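You operate a simulated robot arm through the tools that you are given. There is no shell and no other tool.

You run a simulated robot arm. Do the job below in one go: nothing can be reset, and whatever is moved stays where it is left.

Task
Run water into the white plastic jug and pour both beakers a drink.
Fine: use the kitchen tap, the jug about to its line, tap off, the orange and the white beaker each about to its line, the jug back where it stood; spill no more than a splash. Set down upright: white plastic jug.

Only the result counts: the job must be done as asked and must still hold three seconds after the hand-in. Knocking over, shifting, dropping, spilling or breaking anything else fails it.

Robot
A 6-joint arm with a two-finger parallel gripper, fixed in place. Base frame: the origin is on the floor under the middle of its stand, x ahead of it, y to its left, z up; the work surface is at about z = 910. Readings come in mm, rad, newtons and seconds.
With the tool pointing down near the work surface it reaches from about 360 to 760 mm from the base axis. Its first joint turns from -1.152 to 1.152 rad. Payload 2.45 kg.
The TCP is the grasp point between the finger pads, 24 mm short of the fingertips. In the tool frame z runs along the fingers and y along their closing line. The gripper opens to 68 mm. The fingers are 17 mm wide and 10 mm thick; the gripper's body (40 by 70 mm) begins 41 mm behind the TCP.
Orientation is that of the tool frame in the base frame, as [roll, pitch, yaw] about the fixed x, y, z axes, in that order (R = Rz(yaw) Ry(pitch) Rx(roll)). With the fingers straight down and closing along the base's y, the tool's x points along the base's -x, its y along +y and its z along -z.

Tools
- The arm moves only by the tool play_rows. Its argument "motion" is a list of rows, each an object of numbers (a shift or turn left out is 0, a gripper value left out holds the last): "dx", "dy", "dz": the shift along the tool's x, y, z in units of 25 mm (1.0 is 25 mm); "ax", "ay", "az": the turn, a rotation vector about the tool's x, y, z in units of 5 degrees (1.0 is 5 degrees); "grip": the opening, from 0 (shut) to 1 (fully open). In form: [{"dx": .., "dy": .., "dz": .., "ax": .., "ay": .., "az": .., "grip": ..}, ...]. A call has 1 to 20 rows; each row shifts and turns the commanded pose from where the row before left it, along the tool's axes as they then stand. A call with a number of a shift or a turn outside -1 to 1 is refused whole. Each row takes 0.2 s and may step no farther than 50 mm and 0.15 rad from the row before; otherwise, or with a gripper value out of range, the whole call is refused. Where a pose cannot be reached the arm comes as near as it can. A force on the tool above 40 N (or 10 N above the force at the start of the call, whichever is more), or a blocked arm, ends the call early, and 0.2 s more pass. The fingers move at their own pace (about 108 mm/s each) and stop on an object; they squeeze with about 35 N. The grip force told is the motor's: it shows also when the fingers shut on nothing. Time passes only in rows, and 0.2 s behind the last, so rows that do not move let the fingers close. It gives the time, the measured TCP pose, the force on the tool (base axes), the opening and the grip force at its end, in the units of the frame above (readings bear some noise), with the torque about the TCP (base axes, N m) and any sound that the robot's microphone picked up.
- Cameras (640 x 400 px; columns grow to the right, rows downward): "scene" is fixed at [174.7, 427.1, 1464]; the picture's right is [-0.69, -0.73, 0.00], its down [-0.49, 0.46, -0.73] and it looks along [0.54, -0.50, -0.68] (base axes); focal length 214 px, centre (320, 200). "wrist" rides on the gripper at [84, 11, -75] in the tool frame; the picture's right is [-0.13, 0.99, 0.00], its down [-0.60, -0.08, -0.79] and it looks along [-0.79, -0.10, 0.61] (tool axes); focal length 251 px, centre (320, 200). There is no depth. A picture from a camera that has moved, and an enlarged one, comes with that camera's place and axes in the base frame and with its lens. The place of the scene camera against the robot may be out by one fixed shift of up to 18 mm in any direction.
- get_image(camera): a new picture of that camera. The clock stands still meanwhile.
- zoom(camera, box): a new picture of the part [left, top, right, bottom] of that camera's present view, enlarged. The clock stands still meanwhile.
- close_job(): hands the job in; it is judged then, once.

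Nothing tells you positions but the pictures and the camera data. Unless the task says otherwise, let go and move clear before handing in.

The tools are called after "Call:" as a command line: name --argument value ..., lists and objects as JSON in quotes. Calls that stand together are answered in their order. play_rows: Moves the arm, as the interface text tells. Its arguments: {"type":"object","properties":{"motion":{"type":"array"}},"required":["motion"]} The other tools are called the same way: get_image (camera) takes a picture; zoom (camera, box) takes an enlarged picture of a part of a camera's view; close_job () hands the job in.

At the start:

```text
time: 0.0
eef_pos: [435.4, -13.4, 1389.6]
tcp_rot: [3.141, 0.0, -3.14]
wrist_force: [-0.1, 1.3, 0.8]
wrist_torque: [0.0, 0.0, -0.04]
finger_gap: 67.9
finger_force: 0.1
```

scene: 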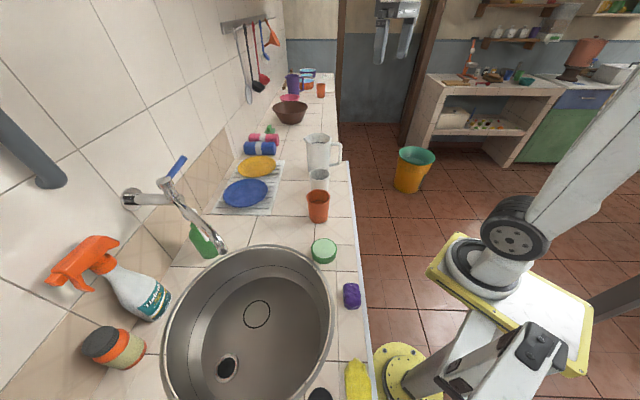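
wrist: 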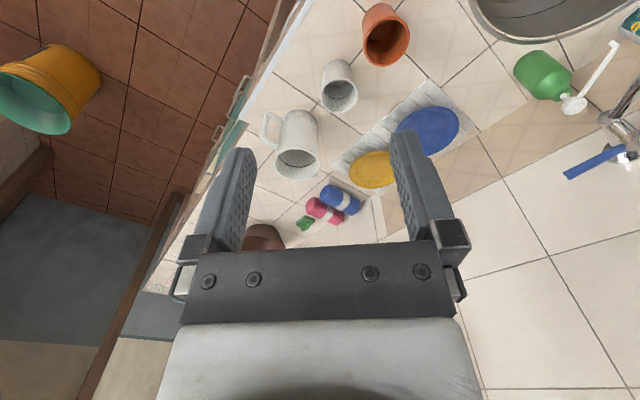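

I see a sink with a lever tap on the wall side, a white jug, a white beaker and an orange beaker along the counter. I will look closer at each before moving anything.

Call:
zoom --camera "scene" --box '[270, 120, 370, 230]'

Call:
zoom --camera "scene" --box '[110, 140, 270, 270]'

Call:
zoom --camera "wrist" --box '[240, 0, 480, 200]'

Call:
zoom --camera "wrist" --box '[460, 0, 640, 200]'

```text
3.64 times, centred on (320, 175) of scene
camera zoom: at [174.7, 427.1, 1464.0], right [-0.69, -0.73, 0.0], down [-0.49, 0.46, -0.73], along [0.54, -0.5, -0.68], focal length 780 px, centre (320, 291)
```

zoom: 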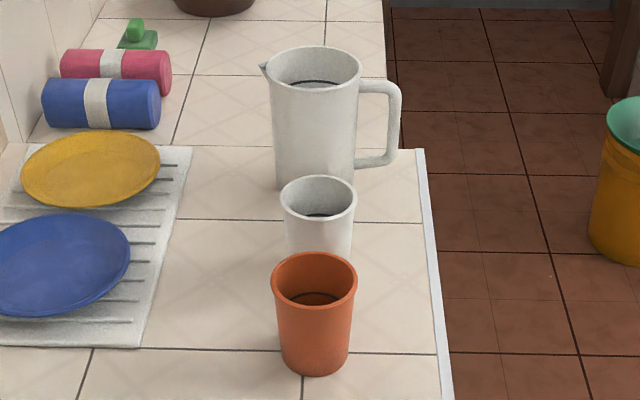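

```text
3.08 times, centred on (190, 205) of scene
camera zoom: at [174.7, 427.1, 1464.0], right [-0.69, -0.73, 0.0], down [-0.49, 0.46, -0.73], along [0.54, -0.5, -0.68], focal length 660 px, centre (720, 185)
```

zoom: 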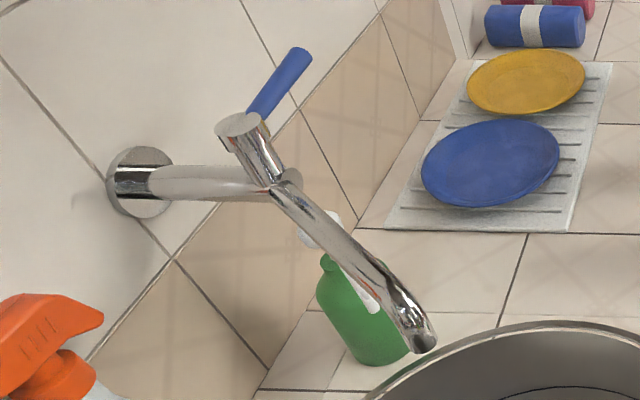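

```text
2.00 times, centred on (360, 100) of wrist
camera zoom: at [350.5, -2.1, 1466.6], right [0.13, 0.99, 0.0], down [0.6, -0.08, 0.79], along [0.79, -0.1, -0.61], focal length 503 px, centre (240, 400)
```

zoom: 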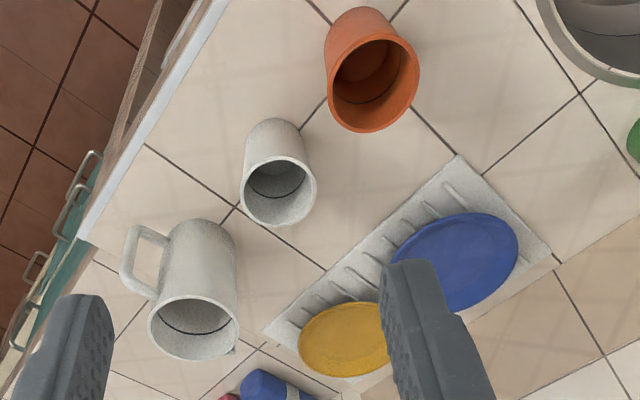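

```text
2.00 times, centred on (550, 100) of wrist
camera zoom: at [350.5, -2.1, 1466.6], right [0.13, 0.99, 0.0], down [0.6, -0.08, 0.79], along [0.79, -0.1, -0.61], focal length 503 px, centre (-140, 400)
```

zoom: 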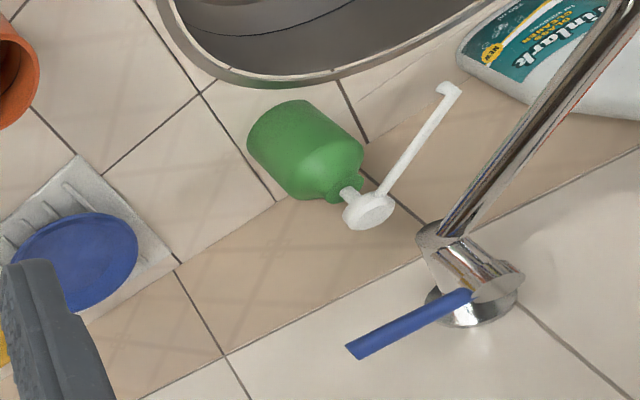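

The counter runs diagonally ahead of me, with the jug far right, the beakers in the middle and the sink and tap to the left. I will move the wrist camera high over to the tap first, to see the lever, spout and sink.

Call:
play_rows --motion '[{"dx": 0.35, "dy": 0.94}, {"dx": 0.35, "dy": 0.94}, {"dx": 0.35, "dy": 0.94}, {"dx": 0.35, "dy": 0.94}, {"dx": 0.35, "dy": 0.94}, {"dx": 0.35, "dy": 0.94}, {"dx": 0.35, "dy": 0.94}, {"dx": 0.35, "dy": 0.94}, {"dx": 0.35, "dy": 0.94}, {"dx": 0.35, "dy": 0.94}, {"dx": 0.35, "dy": 0.94}, {"dx": 0.35, "dy": 0.94}, {"az": -1}, {"az": -1}, {"az": -1}, {"az": -1}, {"az": -1}, {"az": -1}, {"az": -1}, {"az": -1}]'

Call:
get_image --camera "wrist"

Call:
get_image --camera "scene"

```text
time: 4.2
eef_pos: [330.5, 269.2, 1390.7]
tcp_rot: [3.141, -0.001, -2.443]
wrist_force: [-0.2, 0.6, -0.2]
wrist_torque: [-0.02, 0.02, 0.05]
finger_gap: 68.1
finger_force: 0.0
```

```text
taken
camera wrist: at [257.5, 223.8, 1466.5], right [-0.54, 0.84, 0.0], down [0.51, 0.33, 0.79], along [0.67, 0.43, -0.61], focal length 251 px, centre (320, 200)
```

wrist: 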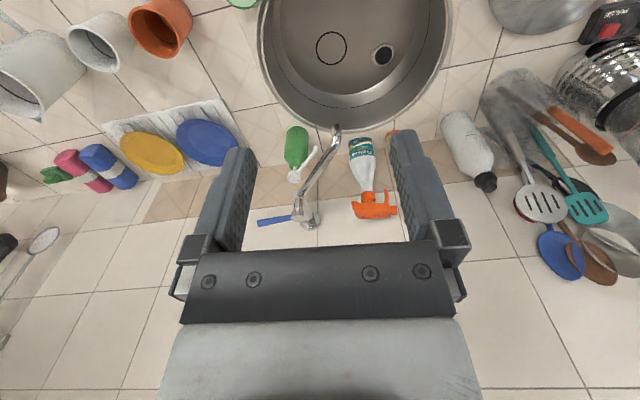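

```text
taken
```

scene: 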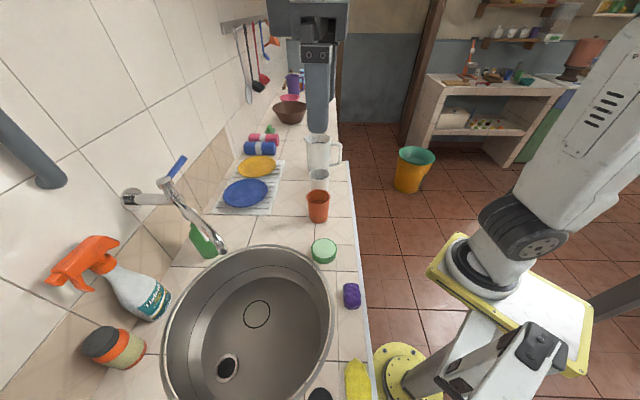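

The wrist view now shows the sink with a drawn ring on its floor, the tap spout above it, and the blue lever. I will zoom in on the tap and the sink.

Call:
zoom --camera "wrist" --box '[240, 110, 400, 240]'

Call:
zoom --camera "wrist" --box '[240, 0, 460, 140]'

Call:
zoom --camera "scene" --box '[150, 230, 350, 400]'

Call:
zoom --camera "scene" --box '[110, 150, 240, 260]'

Call:
zoom --camera "wrist" --box '[0, 0, 240, 130]'

```text
3.08 times, centred on (320, 175) of wrist
camera zoom: at [257.5, 223.8, 1466.5], right [-0.54, 0.84, 0.0], down [0.51, 0.33, 0.79], along [0.67, 0.43, -0.61], focal length 774 px, centre (320, 277)
```

zoom: 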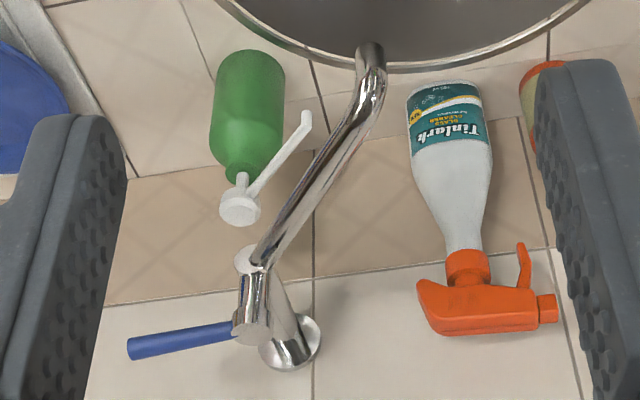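

```text
2.86 times, centred on (350, 70) of wrist
camera zoom: at [257.5, 223.8, 1466.5], right [-0.54, 0.84, 0.0], down [0.51, 0.33, 0.79], along [0.67, 0.43, -0.61], focal length 718 px, centre (234, 571)
```

zoom: 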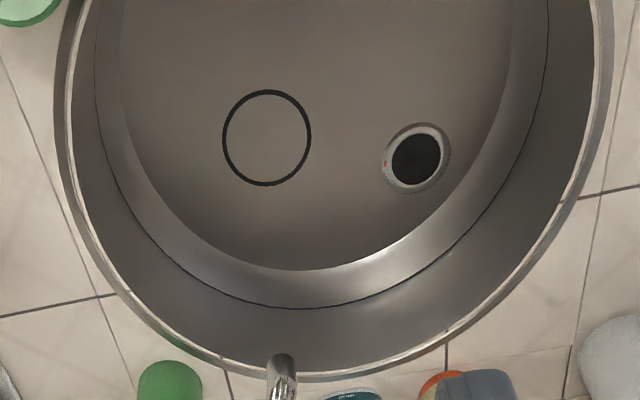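

```text
2.35 times, centred on (250, 315) of scene
camera zoom: at [174.7, 427.1, 1464.0], right [-0.69, -0.73, 0.0], down [-0.49, 0.46, -0.73], along [0.54, -0.5, -0.68], focal length 505 px, centre (485, -71)
```

zoom: 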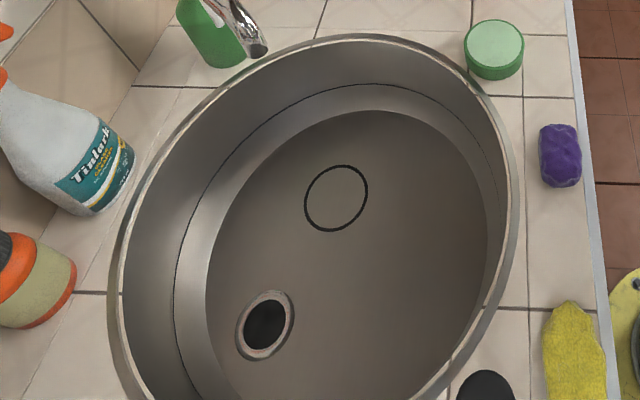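

```text
3.64 times, centred on (175, 205) of scene
camera zoom: at [174.7, 427.1, 1464.0], right [-0.69, -0.73, 0.0], down [-0.49, 0.46, -0.73], along [0.54, -0.5, -0.68], focal length 780 px, centre (847, 182)
```

zoom: 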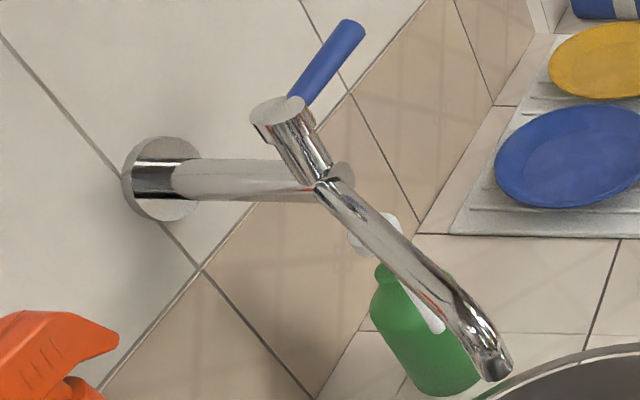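

```text
2.67 times, centred on (120, 65) of wrist
camera zoom: at [257.5, 223.8, 1466.5], right [-0.54, 0.84, 0.0], down [0.51, 0.33, 0.79], along [0.67, 0.43, -0.61], focal length 670 px, centre (853, 560)
```

zoom: 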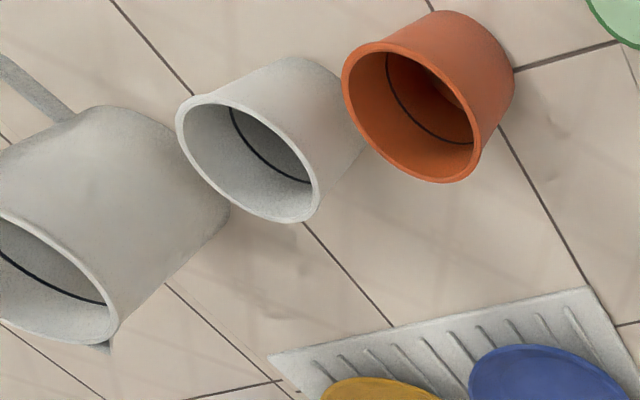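

The tap has a horizontal arm from the wall, an upright body with a blue lever pointing along the wall, and a spout ending around (478, 402, ~1085). I will take a second view from the side with the fingers shut so that I can triangulate.

Call:
play_rows --motion '[{"dy": -0.92, "dz": 0.3, "grip": 0}, {"dy": -0.92, "dz": 0.3}, {"dy": -0.92, "dz": 0.3}, {"dy": -0.92, "dz": 0.3}, {"dy": -0.92, "dz": 0.3}, {"dy": -0.92, "dz": 0.3}, {"dy": -0.92, "dz": 0.3}, {"dy": -0.92, "dz": 0.3}, {"az": -1}, {"az": -1}, {"az": -1}, {"az": -1}, {}]'

Call:
get_image --camera "wrist"

```text
time: 7.0
eef_pos: [449.4, 127.7, 1331.4]
tcp_rot: [-3.14, 0.0, -2.092]
wrist_force: [-0.2, 0.6, 0.5]
wrist_torque: [0.03, 0.02, -0.01]
finger_gap: 0.4
finger_force: 23.8
```

```text
taken
camera wrist: at [397.0, 60.3, 1406.8], right [-0.79, 0.61, 0.0], down [0.37, 0.48, 0.79], along [0.48, 0.63, -0.61], focal length 251 px, centre (320, 200)
```

wrist: 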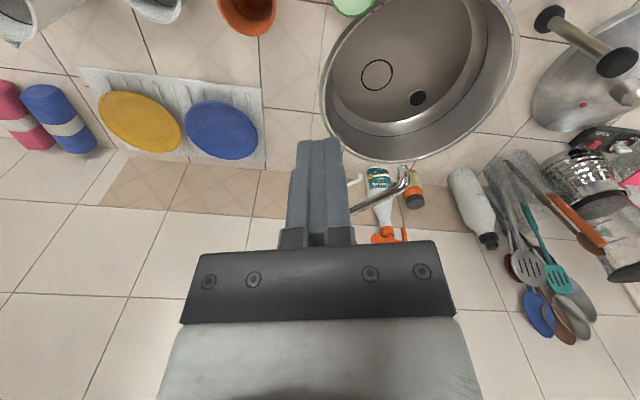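

The gripper hides the tap body from here, so I will pitch the tool up 30 degrees so that the tap falls in the open upper half of the wrist picture.

Call:
play_rows --motion '[{"ay": -1}, {"ay": -1}, {"ay": -1}, {"ay": -1}, {"ay": -1}, {"ay": -1}, {}]'

Call:
get_image --camera "wrist"

```text
time: 8.6
eef_pos: [448.1, 127.5, 1331.9]
tcp_rot: [-3.14, 0.526, -2.094]
wrist_force: [-0.1, -0.6, -0.4]
wrist_torque: [-0.01, 0.01, 0.02]
finger_gap: 0.3
finger_force: 23.6
```

```text
taken
camera wrist: at [382.1, 37.7, 1355.0], right [-0.8, 0.59, 0.06], down [0.13, 0.07, 0.99], along [0.58, 0.8, -0.13], focal length 251 px, centre (320, 200)
```

wrist: 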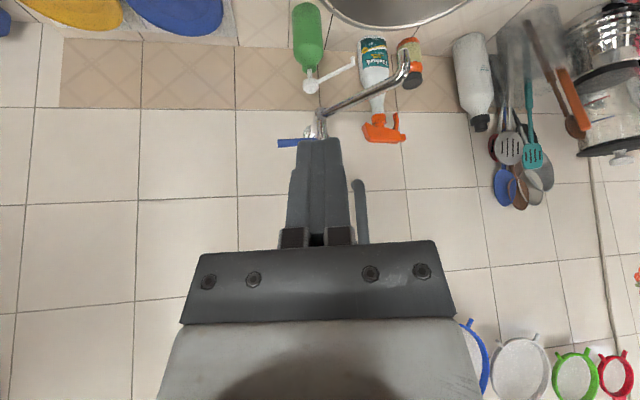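

The lever and the tap body are visible now, just above the fingertips. I will zoom in on them.

Call:
zoom --camera "wrist" --box '[260, 30, 440, 160]'

Call:
zoom --camera "wrist" --box '[270, 90, 350, 155]'

```text
3.08 times, centred on (350, 95) of wrist
camera zoom: at [382.1, 37.7, 1355.0], right [-0.8, 0.59, 0.06], down [0.13, 0.07, 0.99], along [0.58, 0.8, -0.13], focal length 774 px, centre (228, 523)
```

zoom: 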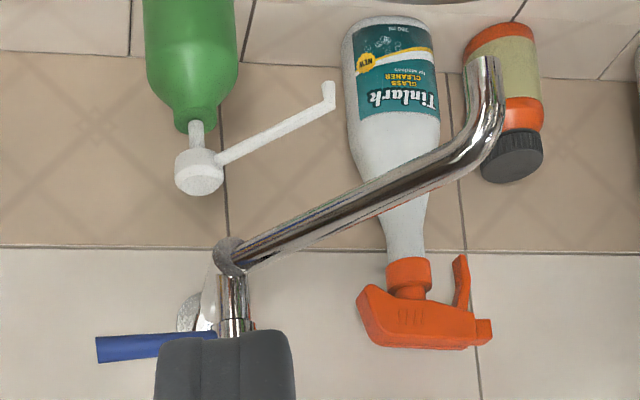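

```text
6.15 times, centred on (310, 122) of wrist
camera zoom: at [382.1, 37.7, 1355.0], right [-0.8, 0.59, 0.06], down [0.13, 0.07, 0.99], along [0.58, 0.8, -0.13], focal length 1547 px, centre (382, 677)
```

zoom: 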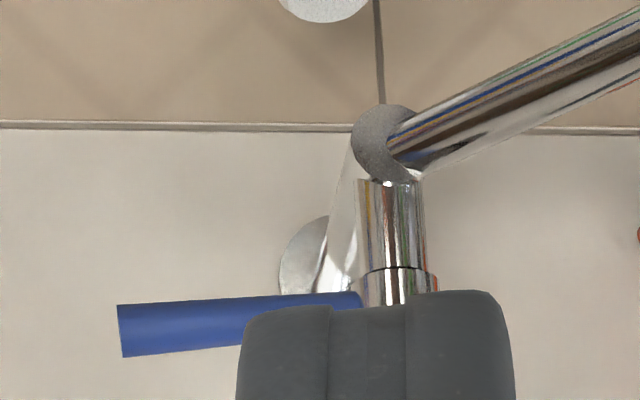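

Triangulating the two wrist views puts the spout tip near (472, 397, 1093), the lever from (647, 409) to (698, 356) at z 1185, and the sink-floor ring near (471, 396, 778), straight under the spout. Next I will bring the wrist camera round over the beakers and the jug.

Call:
play_rows --motion '[{"ay": 1}, {"ay": 1}, {"ay": 1}, {"ay": 1}, {"ay": 1}, {"ay": 1}, {"az": 1}, {"az": 1}, {"az": 1}, {"az": 1}, {"az": 1}, {"az": 1}, {"az": 1}, {"az": 1}, {"az": 1}, {"az": 1}, {"az": 1}, {"az": 1}, {"grip": 1}]'

Call:
play_rows --motion '[{"dx": -0.7, "dy": -0.98, "dz": 0.3}, {"dx": -0.7, "dy": -0.98, "dz": 0.3}, {"dx": -0.7, "dy": -0.98, "dz": 0.3}, {"dx": -0.7, "dy": -0.98, "dz": 0.3}, {"dx": -0.7, "dy": -0.98, "dz": 0.3}, {"dx": -0.7, "dy": -0.98, "dz": 0.3}, {"dx": -0.7, "dy": -0.98, "dz": 0.3}, {"dx": -0.7, "dy": -0.98, "dz": 0.3}, {}]'

Call:
get_image --camera "wrist"

```text
time: 12.6
eef_pos: [447.9, 128.4, 1330.8]
tcp_rot: [3.141, 0.0, 3.139]
wrist_force: [0.5, -0.4, -0.9]
wrist_torque: [-0.02, 0.0, 0.01]
finger_gap: 68.2
finger_force: 0.1
```

```text
time: 14.6
eef_pos: [589.4, -67.5, 1269.1]
tcp_rot: [3.14, 0.0, 3.14]
wrist_force: [0.3, -0.9, -0.2]
wrist_torque: [0.01, 0.01, 0.01]
finger_gap: 68.0
finger_force: 0.1
```

```text
taken
camera wrist: at [504.5, -57.0, 1345.6], right [0.13, 0.99, 0.0], down [0.6, -0.08, 0.79], along [0.79, -0.1, -0.61], focal length 251 px, centre (320, 200)
```

wrist: 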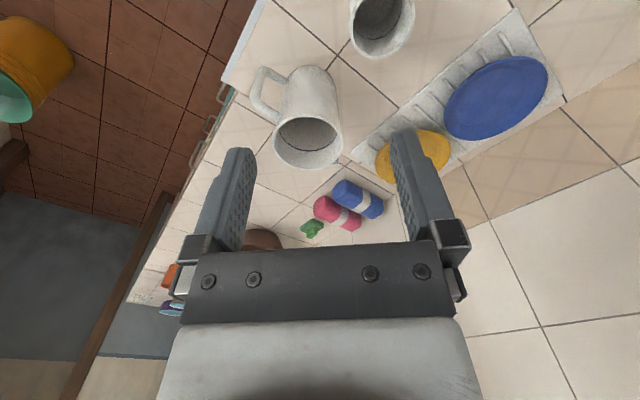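

Call:
zoom --camera "wrist" --box '[230, 40, 390, 180]'

Call:
zoom --camera "wrist" --box '[320, 0, 440, 80]'

```text
2.86 times, centred on (310, 110) of wrist
camera zoom: at [504.5, -57.0, 1345.6], right [0.13, 0.99, 0.0], down [0.6, -0.08, 0.79], along [0.79, -0.1, -0.61], focal length 718 px, centre (349, 457)
```

zoom: 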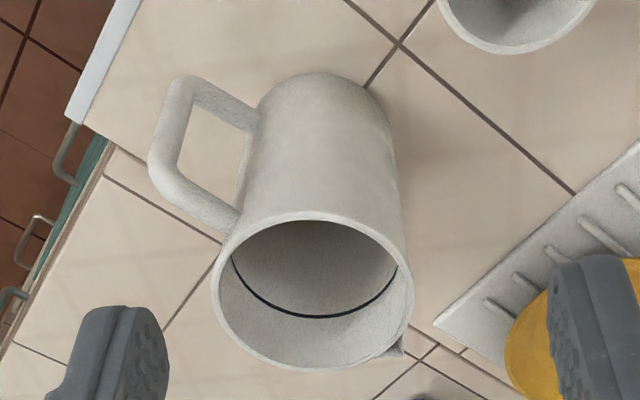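

```text
5.00 times, centred on (380, 40) of wrist
camera zoom: at [504.5, -57.0, 1345.6], right [0.13, 0.99, 0.0], down [0.6, -0.08, 0.79], along [0.79, -0.1, -0.61], focal length 1257 px, centre (20, 1000)
```

zoom: 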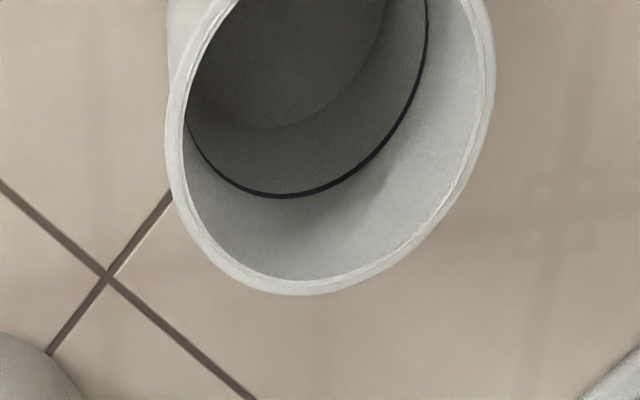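

The beakers sit at about white (622, 0) and orange (537, 85), rims near z 1003, and the jug at about (733, -103) with its handle toward the counter's front edge. I will now take a low side view from in front of the counter to fix the jug's height and its handle.

Call:
play_rows --motion '[{"dx": 0.1, "dy": -0.965, "dz": 0.7}, {"dx": 0.1, "dy": -0.965, "dz": 0.7}, {"dx": 0.1, "dy": -0.965, "dz": 0.7}, {"dx": 0.1, "dy": -0.965, "dz": 0.7}, {"dx": 0.1, "dy": -0.965, "dz": 0.7}, {"dx": 0.1, "dy": -0.965, "dz": 0.7}, {"dx": 0.1, "dy": -0.965, "dz": 0.7}, {"dx": 0.1, "dy": -0.965, "dz": 0.7}, {"az": -1}, {"az": -1}, {"az": -1}, {"az": -1}, {"az": -1}, {"az": -1}, {"az": -1}, {"az": -1}, {"az": -1}]'

Call:
play_rows --motion '[{"ay": -1}, {"ay": -1}, {"ay": -1}, {"ay": -1}, {"ay": -1}, {"ay": -1}, {}]'

Call:
get_image --camera "wrist"

```text
time: 18.2
eef_pos: [567.1, -260.6, 1130.7]
tcp_rot: [-3.141, -0.001, -2.354]
wrist_force: [-0.1, 0.4, 0.2]
wrist_torque: [-0.02, 0.0, -0.04]
finger_gap: 68.0
finger_force: 0.1
```

```text
time: 19.8
eef_pos: [567.7, -260.4, 1131.0]
tcp_rot: [3.141, 0.525, -2.357]
wrist_force: [0.6, 0.5, -0.2]
wrist_torque: [0.0, 0.0, 0.0]
finger_gap: 68.0
finger_force: 0.0
```

```text
taken
camera wrist: at [481.4, -331.1, 1154.3], right [-0.62, 0.78, 0.06], down [0.14, 0.03, 0.99], along [0.77, 0.62, -0.13], focal length 251 px, centre (320, 200)
```

wrist: 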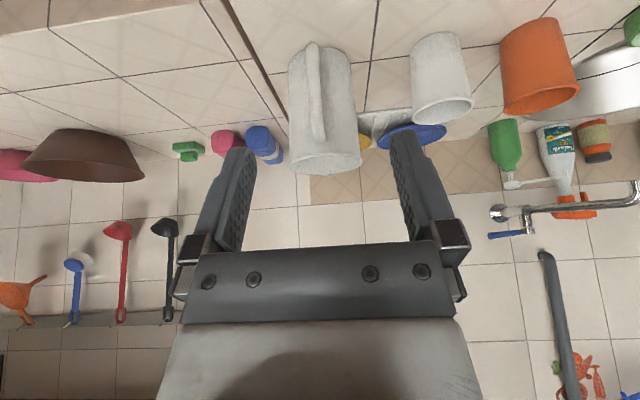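

This is a clear side view: the jug's handle points almost straight at the camera, and both beakers and the tap are in sight. I will zoom in on each.

Call:
zoom --camera "wrist" --box '[260, 20, 400, 190]'

Call:
zoom --camera "wrist" --box '[390, 0, 610, 140]'

Call:
zoom --camera "wrist" --box '[470, 100, 640, 260]'

```text
2.35 times, centred on (330, 105) of wrist
camera zoom: at [481.4, -331.1, 1154.3], right [-0.62, 0.78, 0.06], down [0.14, 0.03, 0.99], along [0.77, 0.62, -0.13], focal length 592 px, centre (296, 424)
```

zoom: 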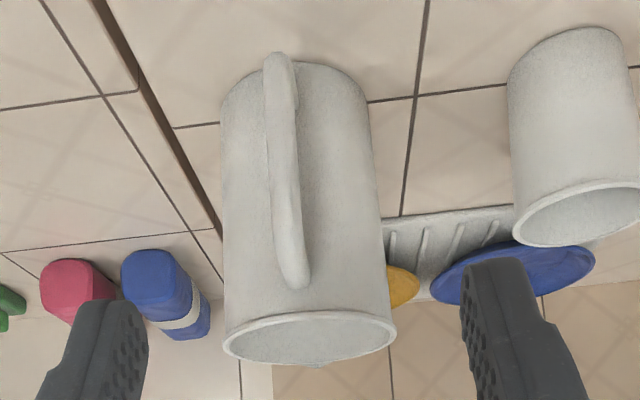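

```text
2.86 times, centred on (500, 70) of wrist
camera zoom: at [481.4, -331.1, 1154.3], right [-0.62, 0.78, 0.06], down [0.14, 0.03, 0.99], along [0.77, 0.62, -0.13], focal length 718 px, centre (-194, 571)
```

zoom: 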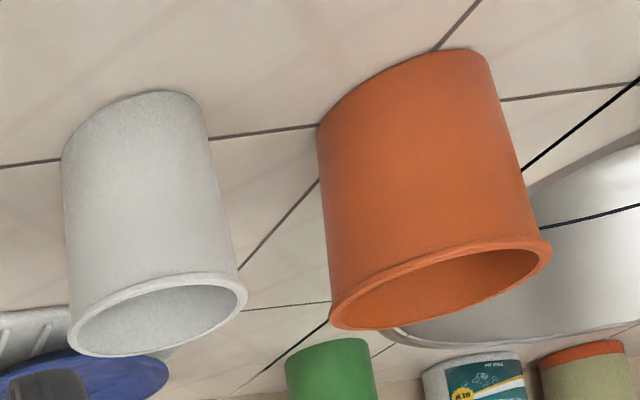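

```text
2.50 times, centred on (555, 180) of wrist
camera zoom: at [481.4, -331.1, 1154.3], right [-0.62, 0.78, 0.06], down [0.14, 0.03, 0.99], along [0.77, 0.62, -0.13], focal length 629 px, centre (-268, 250)
```

zoom: 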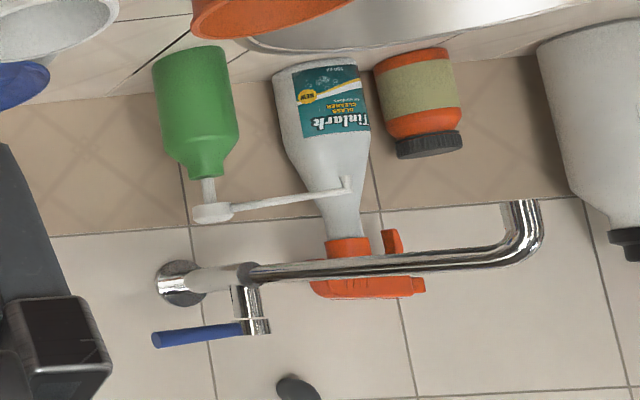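

From the side view the jug stands at about (739, -106), rim z 1057, with its handle bar at (678, -167) from z 950 to 1032 facing the front edge. Before taking it I will rehearse the pouring posture empty-handed, well above the white beaker, to check that the arm can reach it.

Call:
play_rows --motion '[{"dx": -0.756, "dy": 0.725, "dz": -0.255}, {"dx": -0.756, "dy": 0.725, "dz": -0.255}, {"dx": -0.756, "dy": 0.725, "dz": -0.255}, {"dx": -0.756, "dy": 0.725, "dz": -0.255}, {"dx": -0.756, "dy": 0.725, "dz": -0.255}, {"dx": -0.756, "dy": 0.725, "dz": -0.255}, {"dx": -0.756, "dy": 0.725, "dz": -0.255}, {"dx": -0.756, "dy": 0.725, "dz": -0.255}, {"ay": 1}, {"ay": 1}, {"ay": 1}, {"ay": 1}, {"ay": 1}, {"ay": 1}, {"ay": 1}, {"ay": 1}, {"ay": 1}, {"ay": 1}, {"ay": 1}, {"ay": 1}]'

Call:
play_rows --motion '[{"ay": 1}, {"ay": 1}, {"ay": 1}, {}]'

Call:
get_image --camera "scene"

Call:
get_image --camera "wrist"

```text
time: 24.0
eef_pos: [540.5, -85.4, 1250.9]
tcp_rot: [-3.141, -0.525, -2.356]
wrist_force: [-0.1, -0.2, -0.1]
wrist_torque: [-0.03, 0.02, 0.01]
finger_gap: 68.0
finger_force: 0.1
```

```text
time: 25.0
eef_pos: [540.2, -83.9, 1249.9]
tcp_rot: [3.14, -0.787, -2.356]
wrist_force: [-1.4, -0.9, 0.4]
wrist_torque: [0.0, 0.0, 0.01]
finger_gap: 67.8
finger_force: 0.0
```

```text
taken
```

scene: 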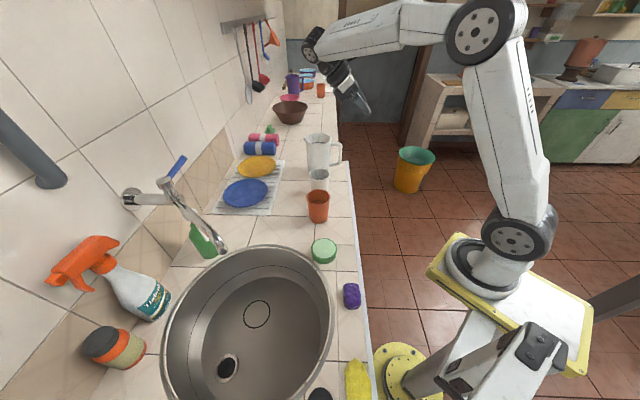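

```text
taken
camera wrist: at [527.5, -80.7, 1363.7], right [-0.64, 0.77, -0.09], down [0.75, 0.64, 0.13], along [0.16, 0.02, -0.99], focal length 251 px, centre (320, 200)
```

wrist: 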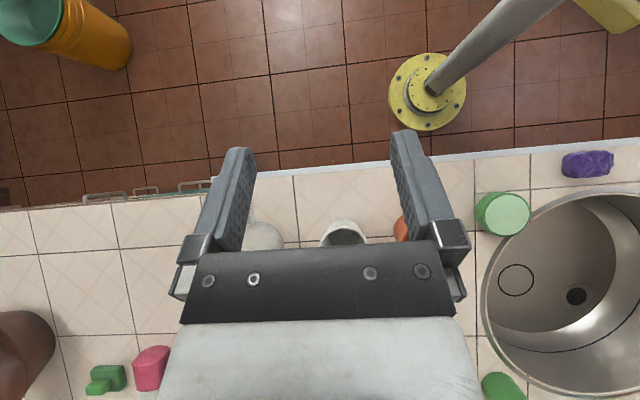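

The 45-degree-past-vertical pour posture is reachable. Now I will tilt the tool to about 20 degrees forward and go to a pre-grasp point behind and above the jug's handle.

Call:
play_rows --motion '[{"ay": -1}, {"ay": -1}, {"ay": -1}, {"ay": -1}, {"ay": -1}, {"ay": -1}, {"ay": -1}, {"ay": -1}, {"ay": -1}, {"ay": -1}, {"ay": -1}, {"ay": -1}, {"ay": -1}, {}]'

Call:
play_rows --motion '[{"dx": 0.232, "dy": -0.781, "dz": 0.75}, {"dx": 0.232, "dy": -0.781, "dz": 0.75}, {"dx": 0.232, "dy": -0.781, "dz": 0.75}, {"dx": 0.232, "dy": -0.781, "dz": 0.75}, {"dx": 0.232, "dy": -0.781, "dz": 0.75}, {"dx": 0.232, "dy": -0.781, "dz": 0.75}, {"dx": 0.232, "dy": -0.781, "dz": 0.75}, {"dx": 0.232, "dy": -0.781, "dz": 0.75}, {}]'

Call:
get_image --camera "wrist"

```text
time: 28.0
eef_pos: [539.7, -84.5, 1250.3]
tcp_rot: [3.141, 0.349, -2.357]
wrist_force: [0.6, 0.0, 0.6]
wrist_torque: [-0.03, -0.01, -0.02]
finger_gap: 68.0
finger_force: 0.1
```

```text
time: 30.0
eef_pos: [656.4, -190.8, 1094.4]
tcp_rot: [3.142, 0.35, -2.355]
wrist_force: [-0.8, 0.8, -0.2]
wrist_torque: [-0.04, -0.01, -0.02]
finger_gap: 68.2
finger_force: 0.0
```

```text
taken
camera wrist: at [573.6, -256.1, 1135.5], right [-0.62, 0.79, 0.04], down [0.27, 0.15, 0.95], along [0.74, 0.6, -0.3], focal length 251 px, centre (320, 200)
```

wrist: 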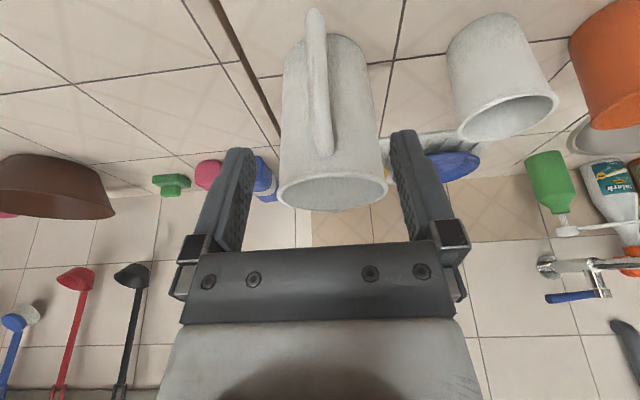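

Call:
zoom --camera "wrist" --box '[250, 0, 420, 215]'

```text
1.86 times, centred on (335, 108) of wrist
camera zoom: at [573.6, -256.1, 1135.5], right [-0.62, 0.79, 0.04], down [0.27, 0.15, 0.95], along [0.74, 0.6, -0.3], focal length 468 px, centre (292, 372)
```

zoom: 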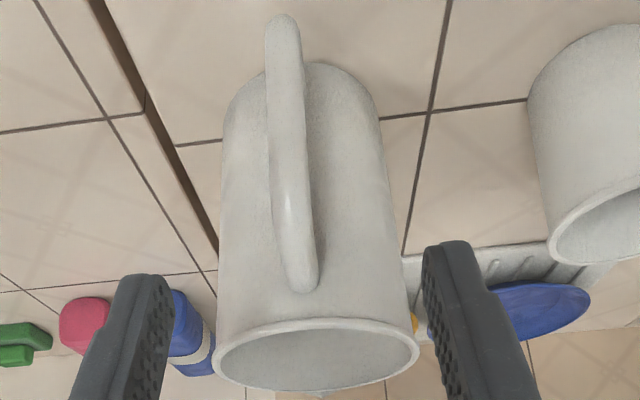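

The handle bar lies centred between the open fingers along the approach line. I will advance 90 mm along the tool, then check before closing.

Call:
play_rows --motion '[{"dz": 0.72, "dy": -0.015}, {"dz": 0.72, "dy": -0.015}, {"dz": 0.72, "dy": -0.015}, {"dz": 0.72, "dy": -0.015}, {"dz": 0.72}, {}]'

Call:
get_image --camera "wrist"

Call:
zoom --camera "scene" --box '[270, 60, 400, 200]'

```text
time: 31.4
eef_pos: [679.9, -170.1, 1008.3]
tcp_rot: [-3.141, 0.347, -2.357]
wrist_force: [0.0, 0.2, -1.2]
wrist_torque: [0.02, -0.02, 0.03]
finger_gap: 67.7
finger_force: 0.2
```

```text
taken
camera wrist: at [596.9, -235.8, 1051.3], right [-0.62, 0.79, 0.04], down [0.26, 0.15, 0.95], along [0.74, 0.6, -0.3], focal length 251 px, centre (320, 200)
```

wrist: 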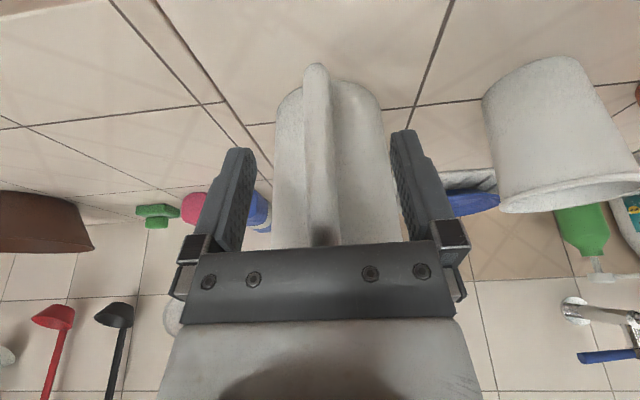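

```text
2.86 times, centred on (335, 130) of scene
camera zoom: at [174.7, 427.1, 1464.0], right [-0.69, -0.73, 0.0], down [-0.49, 0.46, -0.73], along [0.54, -0.5, -0.68], focal length 613 px, centre (277, 400)
```

zoom: 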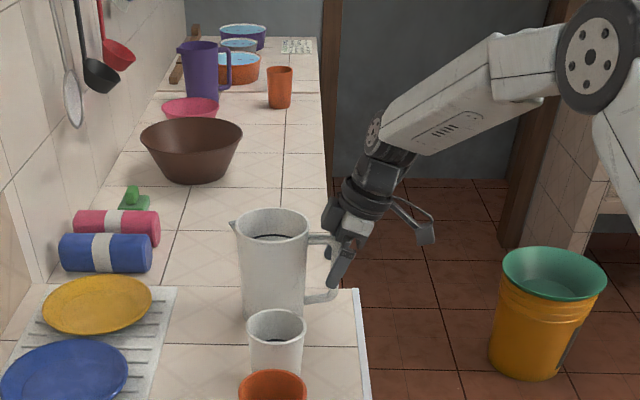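

The scene view shows that the camera bracket sticks out behind the gripper, which would come near the sink rim with a tilted grip. So I will turn the tool vertical about the handle bar and then close on it.

Call:
play_rows --motion '[{"ay": 1}, {"ay": 1}, {"ay": 1}, {"ay": 1}, {"dz": 0.1}, {}]'

Call:
get_image --camera "wrist"

Call:
zoom --camera "scene" --box '[290, 100, 390, 200]'

```text
time: 32.8
eef_pos: [679.7, -169.3, 1006.2]
tcp_rot: [3.141, 0.0, -2.356]
wrist_force: [1.1, 0.5, 0.2]
wrist_torque: [0.0, -0.01, 0.01]
finger_gap: 68.4
finger_force: 0.0
```

```text
taken
camera wrist: at [611.4, -220.3, 1082.3], right [-0.61, 0.79, 0.0], down [0.48, 0.37, 0.79], along [0.63, 0.48, -0.61], focal length 251 px, centre (320, 200)
```

wrist: 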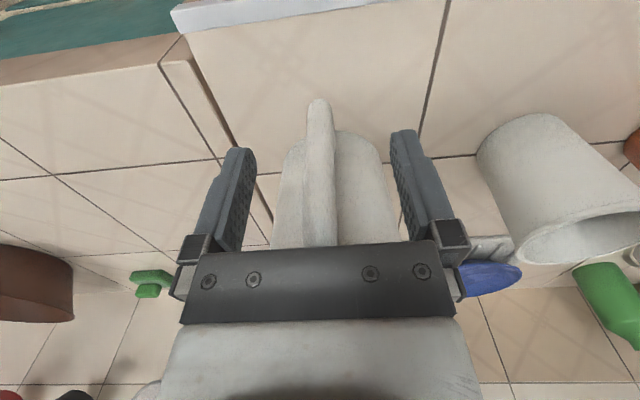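

```text
4.00 times, centred on (340, 150) of scene
camera zoom: at [174.7, 427.1, 1464.0], right [-0.69, -0.73, 0.0], down [-0.49, 0.46, -0.73], along [0.54, -0.5, -0.68], focal length 858 px, centre (240, 400)
```

zoom: 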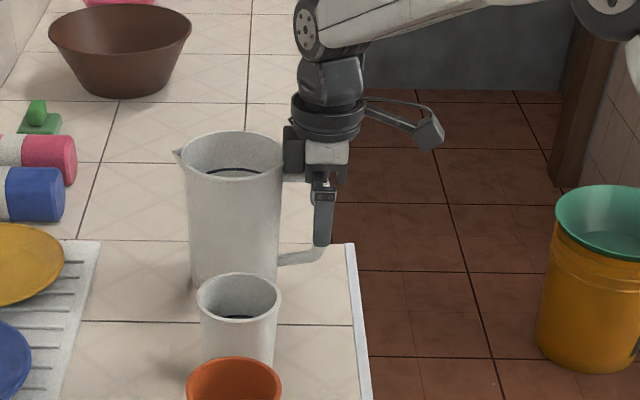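

The bar sits centred between the vertical fingers with the palm just clear above it. Closing on the handle now.

Call:
play_rows --motion '[{"grip": 0}, {}, {}, {}]'

Call:
get_image --camera "wrist"

```text
time: 33.8
eef_pos: [678.7, -168.8, 1007.3]
tcp_rot: [-3.141, 0.001, -2.356]
wrist_force: [-0.3, -0.1, -0.5]
wrist_torque: [-0.01, 0.07, 0.02]
finger_gap: 13.7
finger_force: 33.3
```

```text
taken
camera wrist: at [611.3, -220.4, 1082.3], right [-0.61, 0.79, 0.0], down [0.48, 0.37, 0.79], along [0.63, 0.48, -0.61], focal length 251 px, centre (320, 200)
```

wrist: 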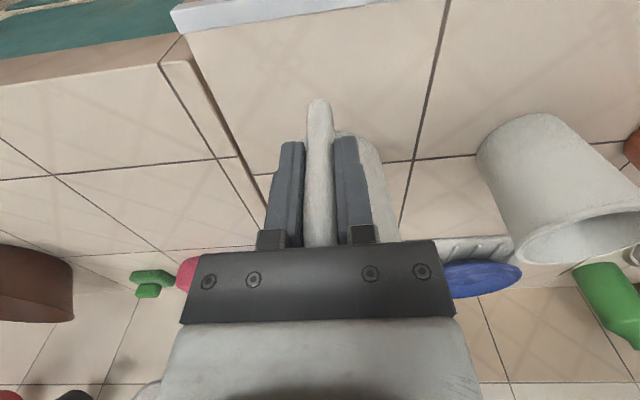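

The jug is gripped with a 13.7 mm gap. I will lift it 150 mm and check the hold.

Call:
play_rows --motion '[{"dz": -0.3}, {"dz": -0.6}, {"dz": -1}, {"dz": -1}, {"dz": -1}, {"dz": -1}, {"dz": -1}, {}]'

Call:
get_image --camera "wrist"

Call:
zoom --camera "scene" --box '[260, 40, 400, 200]'

```text
time: 35.6
eef_pos: [679.7, -168.6, 1153.4]
tcp_rot: [-3.141, -0.001, -2.356]
wrist_force: [-0.1, 0.9, -1.2]
wrist_torque: [-0.05, 0.07, 0.04]
finger_gap: 13.3
finger_force: 33.6
```

```text
taken
camera wrist: at [611.4, -220.1, 1229.8], right [-0.61, 0.79, 0.0], down [0.48, 0.37, 0.79], along [0.63, 0.48, -0.61], focal length 251 px, centre (320, 200)
```

wrist: 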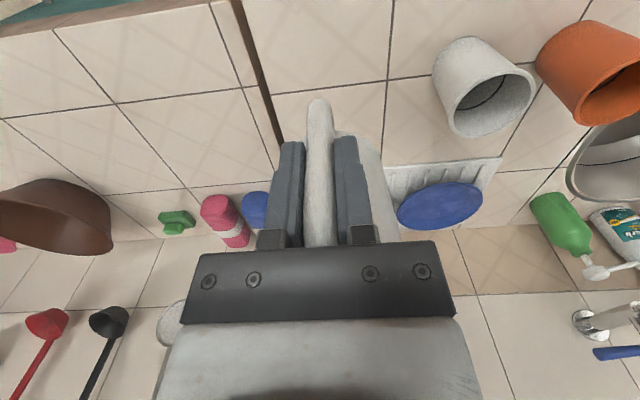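

```text
2.50 times, centred on (330, 120) of scene
camera zoom: at [174.8, 427.1, 1464.0], right [-0.69, -0.73, 0.0], down [-0.49, 0.46, -0.73], along [0.54, -0.5, -0.68], focal length 536 px, centre (295, 400)
```

zoom: 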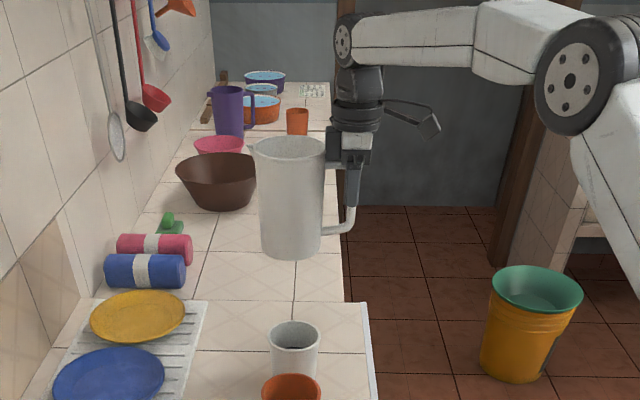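

The jug hangs upright and weighs little. I will carry it above the white beaker, high up, and rehearse the full pour tilt with the empty jug.

Call:
play_rows --motion '[{"dx": 0.19, "dy": 0.8, "dz": -0.5}, {"dx": 0.19, "dy": 0.8, "dz": -0.5}, {"dx": 0.19, "dy": 0.8, "dz": -0.5}, {"dx": 0.19, "dy": 0.8, "dz": -0.5}, {"dx": 0.19, "dy": 0.8, "dz": -0.5}, {"dx": 0.19, "dy": 0.8, "dz": -0.5}, {"dx": 0.19, "dy": 0.8, "dz": -0.5}, {"dx": 0.19, "dy": 0.8, "dz": -0.5}, {}]'

Call:
play_rows --motion '[{"ay": 1}, {"ay": 1}, {"ay": 1}, {"ay": 1}, {"ay": 1}, {"ay": 1}, {"ay": 1}, {"ay": 1}, {"ay": 1}, {"ay": 1}, {"ay": 1}, {"ay": 1}, {"ay": 1}, {}]'

Call:
get_image --camera "scene"

Call:
get_image --camera "wrist"

```text
time: 37.6
eef_pos: [538.2, -82.3, 1253.3]
tcp_rot: [3.141, 0.002, -2.355]
wrist_force: [-1.3, -0.3, -1.4]
wrist_torque: [-0.1, 0.08, 0.0]
finger_gap: 13.6
finger_force: 34.0
```

```text
time: 40.6
eef_pos: [516.7, -102.6, 1224.8]
tcp_rot: [-3.138, -1.132, -2.355]
wrist_force: [-0.8, 0.0, -1.3]
wrist_torque: [0.01, 0.01, -0.01]
finger_gap: 13.4
finger_force: 33.5
out of reach, approached as far as the arm can: row 11, 12, 13
```

```text
taken
```

scene: 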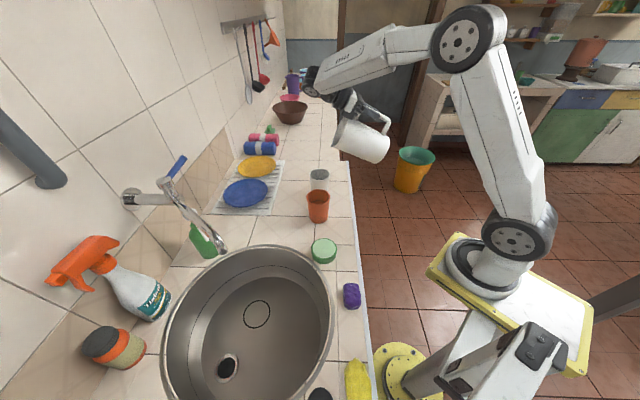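

```text
taken
camera wrist: at [530.9, -71.4, 1332.8], right [-0.66, 0.74, -0.12], down [0.74, 0.64, -0.21], along [-0.08, -0.23, -0.97], focal length 251 px, centre (320, 200)
```

wrist: 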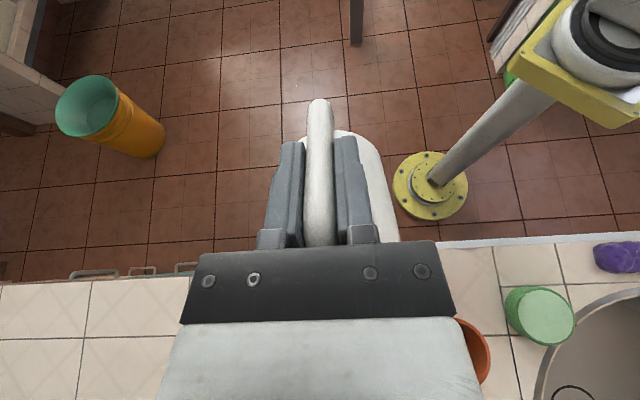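

The tilt runs out at about 50 degrees in this heading, probably a wrist limit, so a heading more across the arm should be better. I will tilt back, turn the jug 45 degrees so that it pours toward +y, and rehearse again.

Call:
play_rows --motion '[{"ay": -1}, {"ay": -1}, {"ay": -1}, {"ay": -1}, {"ay": -1}, {"ay": -1}, {"ay": -1}, {"ay": -1}, {"ay": -1}, {"ay": -1}, {"ay": -1}, {"ay": -1}, {"ay": -1}, {}]'

Call:
play_rows --motion '[{"az": -1}, {"az": -1}, {"az": -1}, {"az": -1}, {"az": -1}, {"az": -1}, {"az": -1}, {"az": -1}, {"az": -1}, {}]'

Call:
play_rows --motion '[{"ay": 1}, {"ay": 1}, {"ay": 1}, {"ay": 1}, {"ay": 1}, {"ay": 1}, {"ay": 1}, {"ay": 1}, {"ay": 1}, {"ay": 1}, {"ay": 1}, {"ay": 1}, {"ay": 1}, {"ay": 1}, {}]'

Call:
get_image --camera "scene"

```text
time: 43.6
eef_pos: [515.9, -101.8, 1225.1]
tcp_rot: [-3.14, 0.002, -2.356]
wrist_force: [0.1, -0.3, -0.5]
wrist_torque: [-0.06, 0.09, 0.01]
finger_gap: 13.4
finger_force: 33.2
```

```text
time: 45.8
eef_pos: [516.9, -103.4, 1225.1]
tcp_rot: [3.14, 0.0, -1.569]
wrist_force: [0.4, 0.7, -0.7]
wrist_torque: [-0.11, 0.0, -0.01]
finger_gap: 13.3
finger_force: 33.7
```

```text
time: 49.0
eef_pos: [516.3, -101.3, 1225.2]
tcp_rot: [-3.14, -1.224, -1.571]
wrist_force: [0.6, 0.7, -1.5]
wrist_torque: [-0.04, 0.02, -0.01]
finger_gap: 13.7
finger_force: 33.7
```

```text
taken
```

scene: 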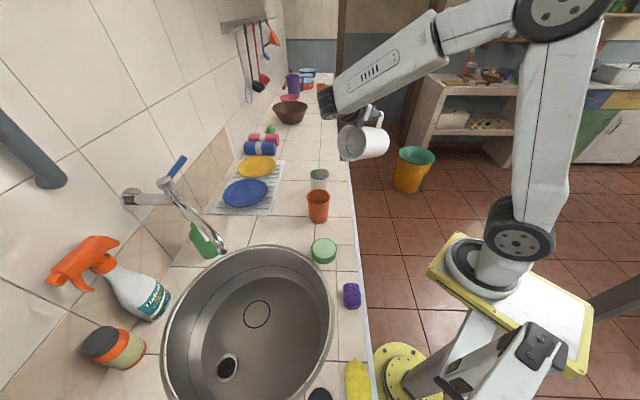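

With the jug pouring toward +y, a 70-degree tilt is fully reachable, so I will pour that way. Now I will bring the jug upright, turn it and carry it high to the sink, staying clear of the spout.

Call:
play_rows --motion '[{"ay": -1}, {"ay": -1}, {"ay": -1}, {"ay": -1}, {"ay": -1}, {"ay": -1}, {"ay": -1}, {"ay": -1}, {"ay": -1}, {"ay": -1}, {"ay": -1}, {"ay": -1}, {"ay": -1}, {"ay": -1}, {}]'

Call:
play_rows --motion '[{"az": 1}, {"az": 1}, {"az": 1}, {"az": 1}, {"az": 1}, {"az": 1}, {"az": 1}, {"az": 1}, {"az": 1}, {"az": 1}, {"az": 1}, {"az": 1}, {}]'

Call:
play_rows --motion '[{"dx": -0.057, "dy": 0.942}, {"dx": -0.057, "dy": 0.942}, {"dx": -0.057, "dy": 0.942}, {"dx": -0.057, "dy": 0.942}, {"dx": -0.057, "dy": 0.942}, {"dx": -0.057, "dy": 0.942}, {"dx": -0.057, "dy": 0.942}, {"dx": -0.057, "dy": 0.942}, {"dx": -0.057, "dy": 0.942}, {"dx": -0.057, "dy": 0.942}, {"dx": -0.057, "dy": 0.942}, {"dx": -0.057, "dy": 0.942}, {"dx": -0.057, "dy": 0.942}, {"dx": -0.057, "dy": 0.942}, {"dx": -0.057, "dy": 0.942}, {"dx": -0.057, "dy": 0.942}, {"dx": -0.057, "dy": 0.942}, {"dx": -0.057, "dy": 0.942}, {"dx": -0.057, "dy": 0.942}, {"dx": -0.057, "dy": 0.942}]'

Call:
get_image --camera "scene"

Call:
get_image --camera "wrist"

```text
time: 52.2
eef_pos: [516.5, -101.3, 1224.0]
tcp_rot: [3.141, 0.001, -1.571]
wrist_force: [0.5, -0.2, -1.8]
wrist_torque: [-0.13, 0.04, 0.0]
finger_gap: 13.6
finger_force: 33.2
```

```text
time: 55.0
eef_pos: [517.1, -101.7, 1224.3]
tcp_rot: [3.141, 0.0, -2.62]
wrist_force: [-0.7, 0.0, -2.3]
wrist_torque: [-0.06, 0.12, 0.02]
finger_gap: 13.6
finger_force: 33.3
```

```text
time: 59.2
eef_pos: [306.7, 318.9, 1222.4]
tcp_rot: [3.141, 0.0, -2.619]
wrist_force: [0.2, -0.6, -1.6]
wrist_torque: [-0.06, 0.1, 0.02]
finger_gap: 13.7
finger_force: 32.8
```

```text
taken
```

scene: 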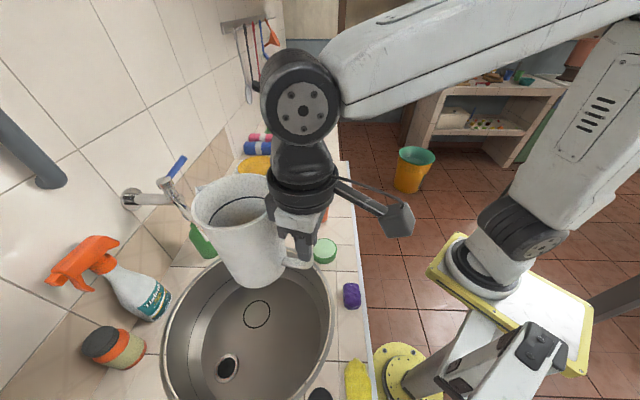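

```text
taken
camera wrist: at [226.7, 286.2, 1298.7], right [-0.38, 0.92, 0.0], down [0.56, 0.23, 0.79], along [0.73, 0.3, -0.61], focal length 251 px, centre (320, 200)
```

wrist: 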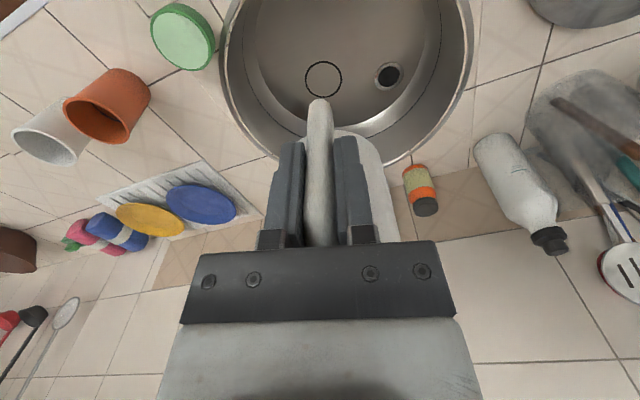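

The jug hangs over the front part of the sink, clear of the spout. I will lower it in stages.

Call:
play_rows --motion '[{"dz": 1}, {"dz": 1}, {"dz": 1}, {"dz": 1}, {"dz": 1}, {"dz": 1}, {"dz": 1}, {"dz": 1}, {}]'

Call:
get_image --camera "scene"

Call:
get_image --camera "wrist"

```text
time: 61.2
eef_pos: [305.0, 318.9, 1024.2]
tcp_rot: [3.141, 0.0, -2.617]
wrist_force: [-0.7, -0.2, -2.4]
wrist_torque: [-0.06, 0.09, 0.03]
finger_gap: 13.6
finger_force: 33.4
```

```text
taken
```

scene: 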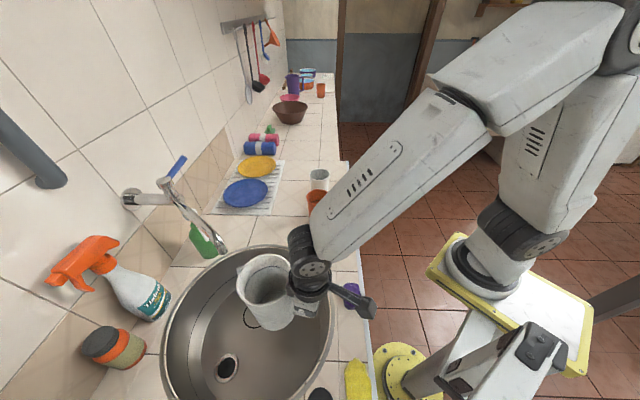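

```text
taken
camera wrist: at [225.0, 286.3, 1099.5], right [-0.38, 0.92, 0.0], down [0.56, 0.23, 0.79], along [0.73, 0.3, -0.61], focal length 251 px, centre (320, 200)
```

wrist: 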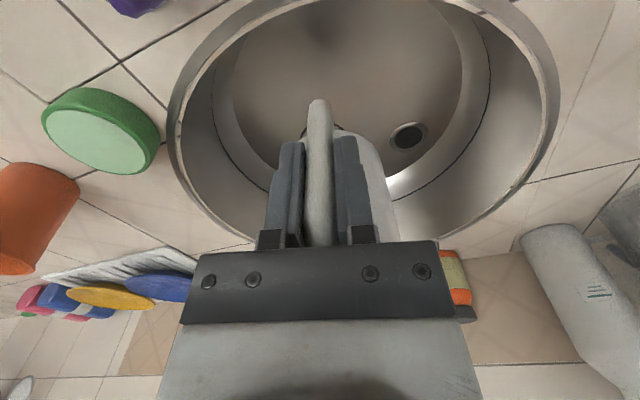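

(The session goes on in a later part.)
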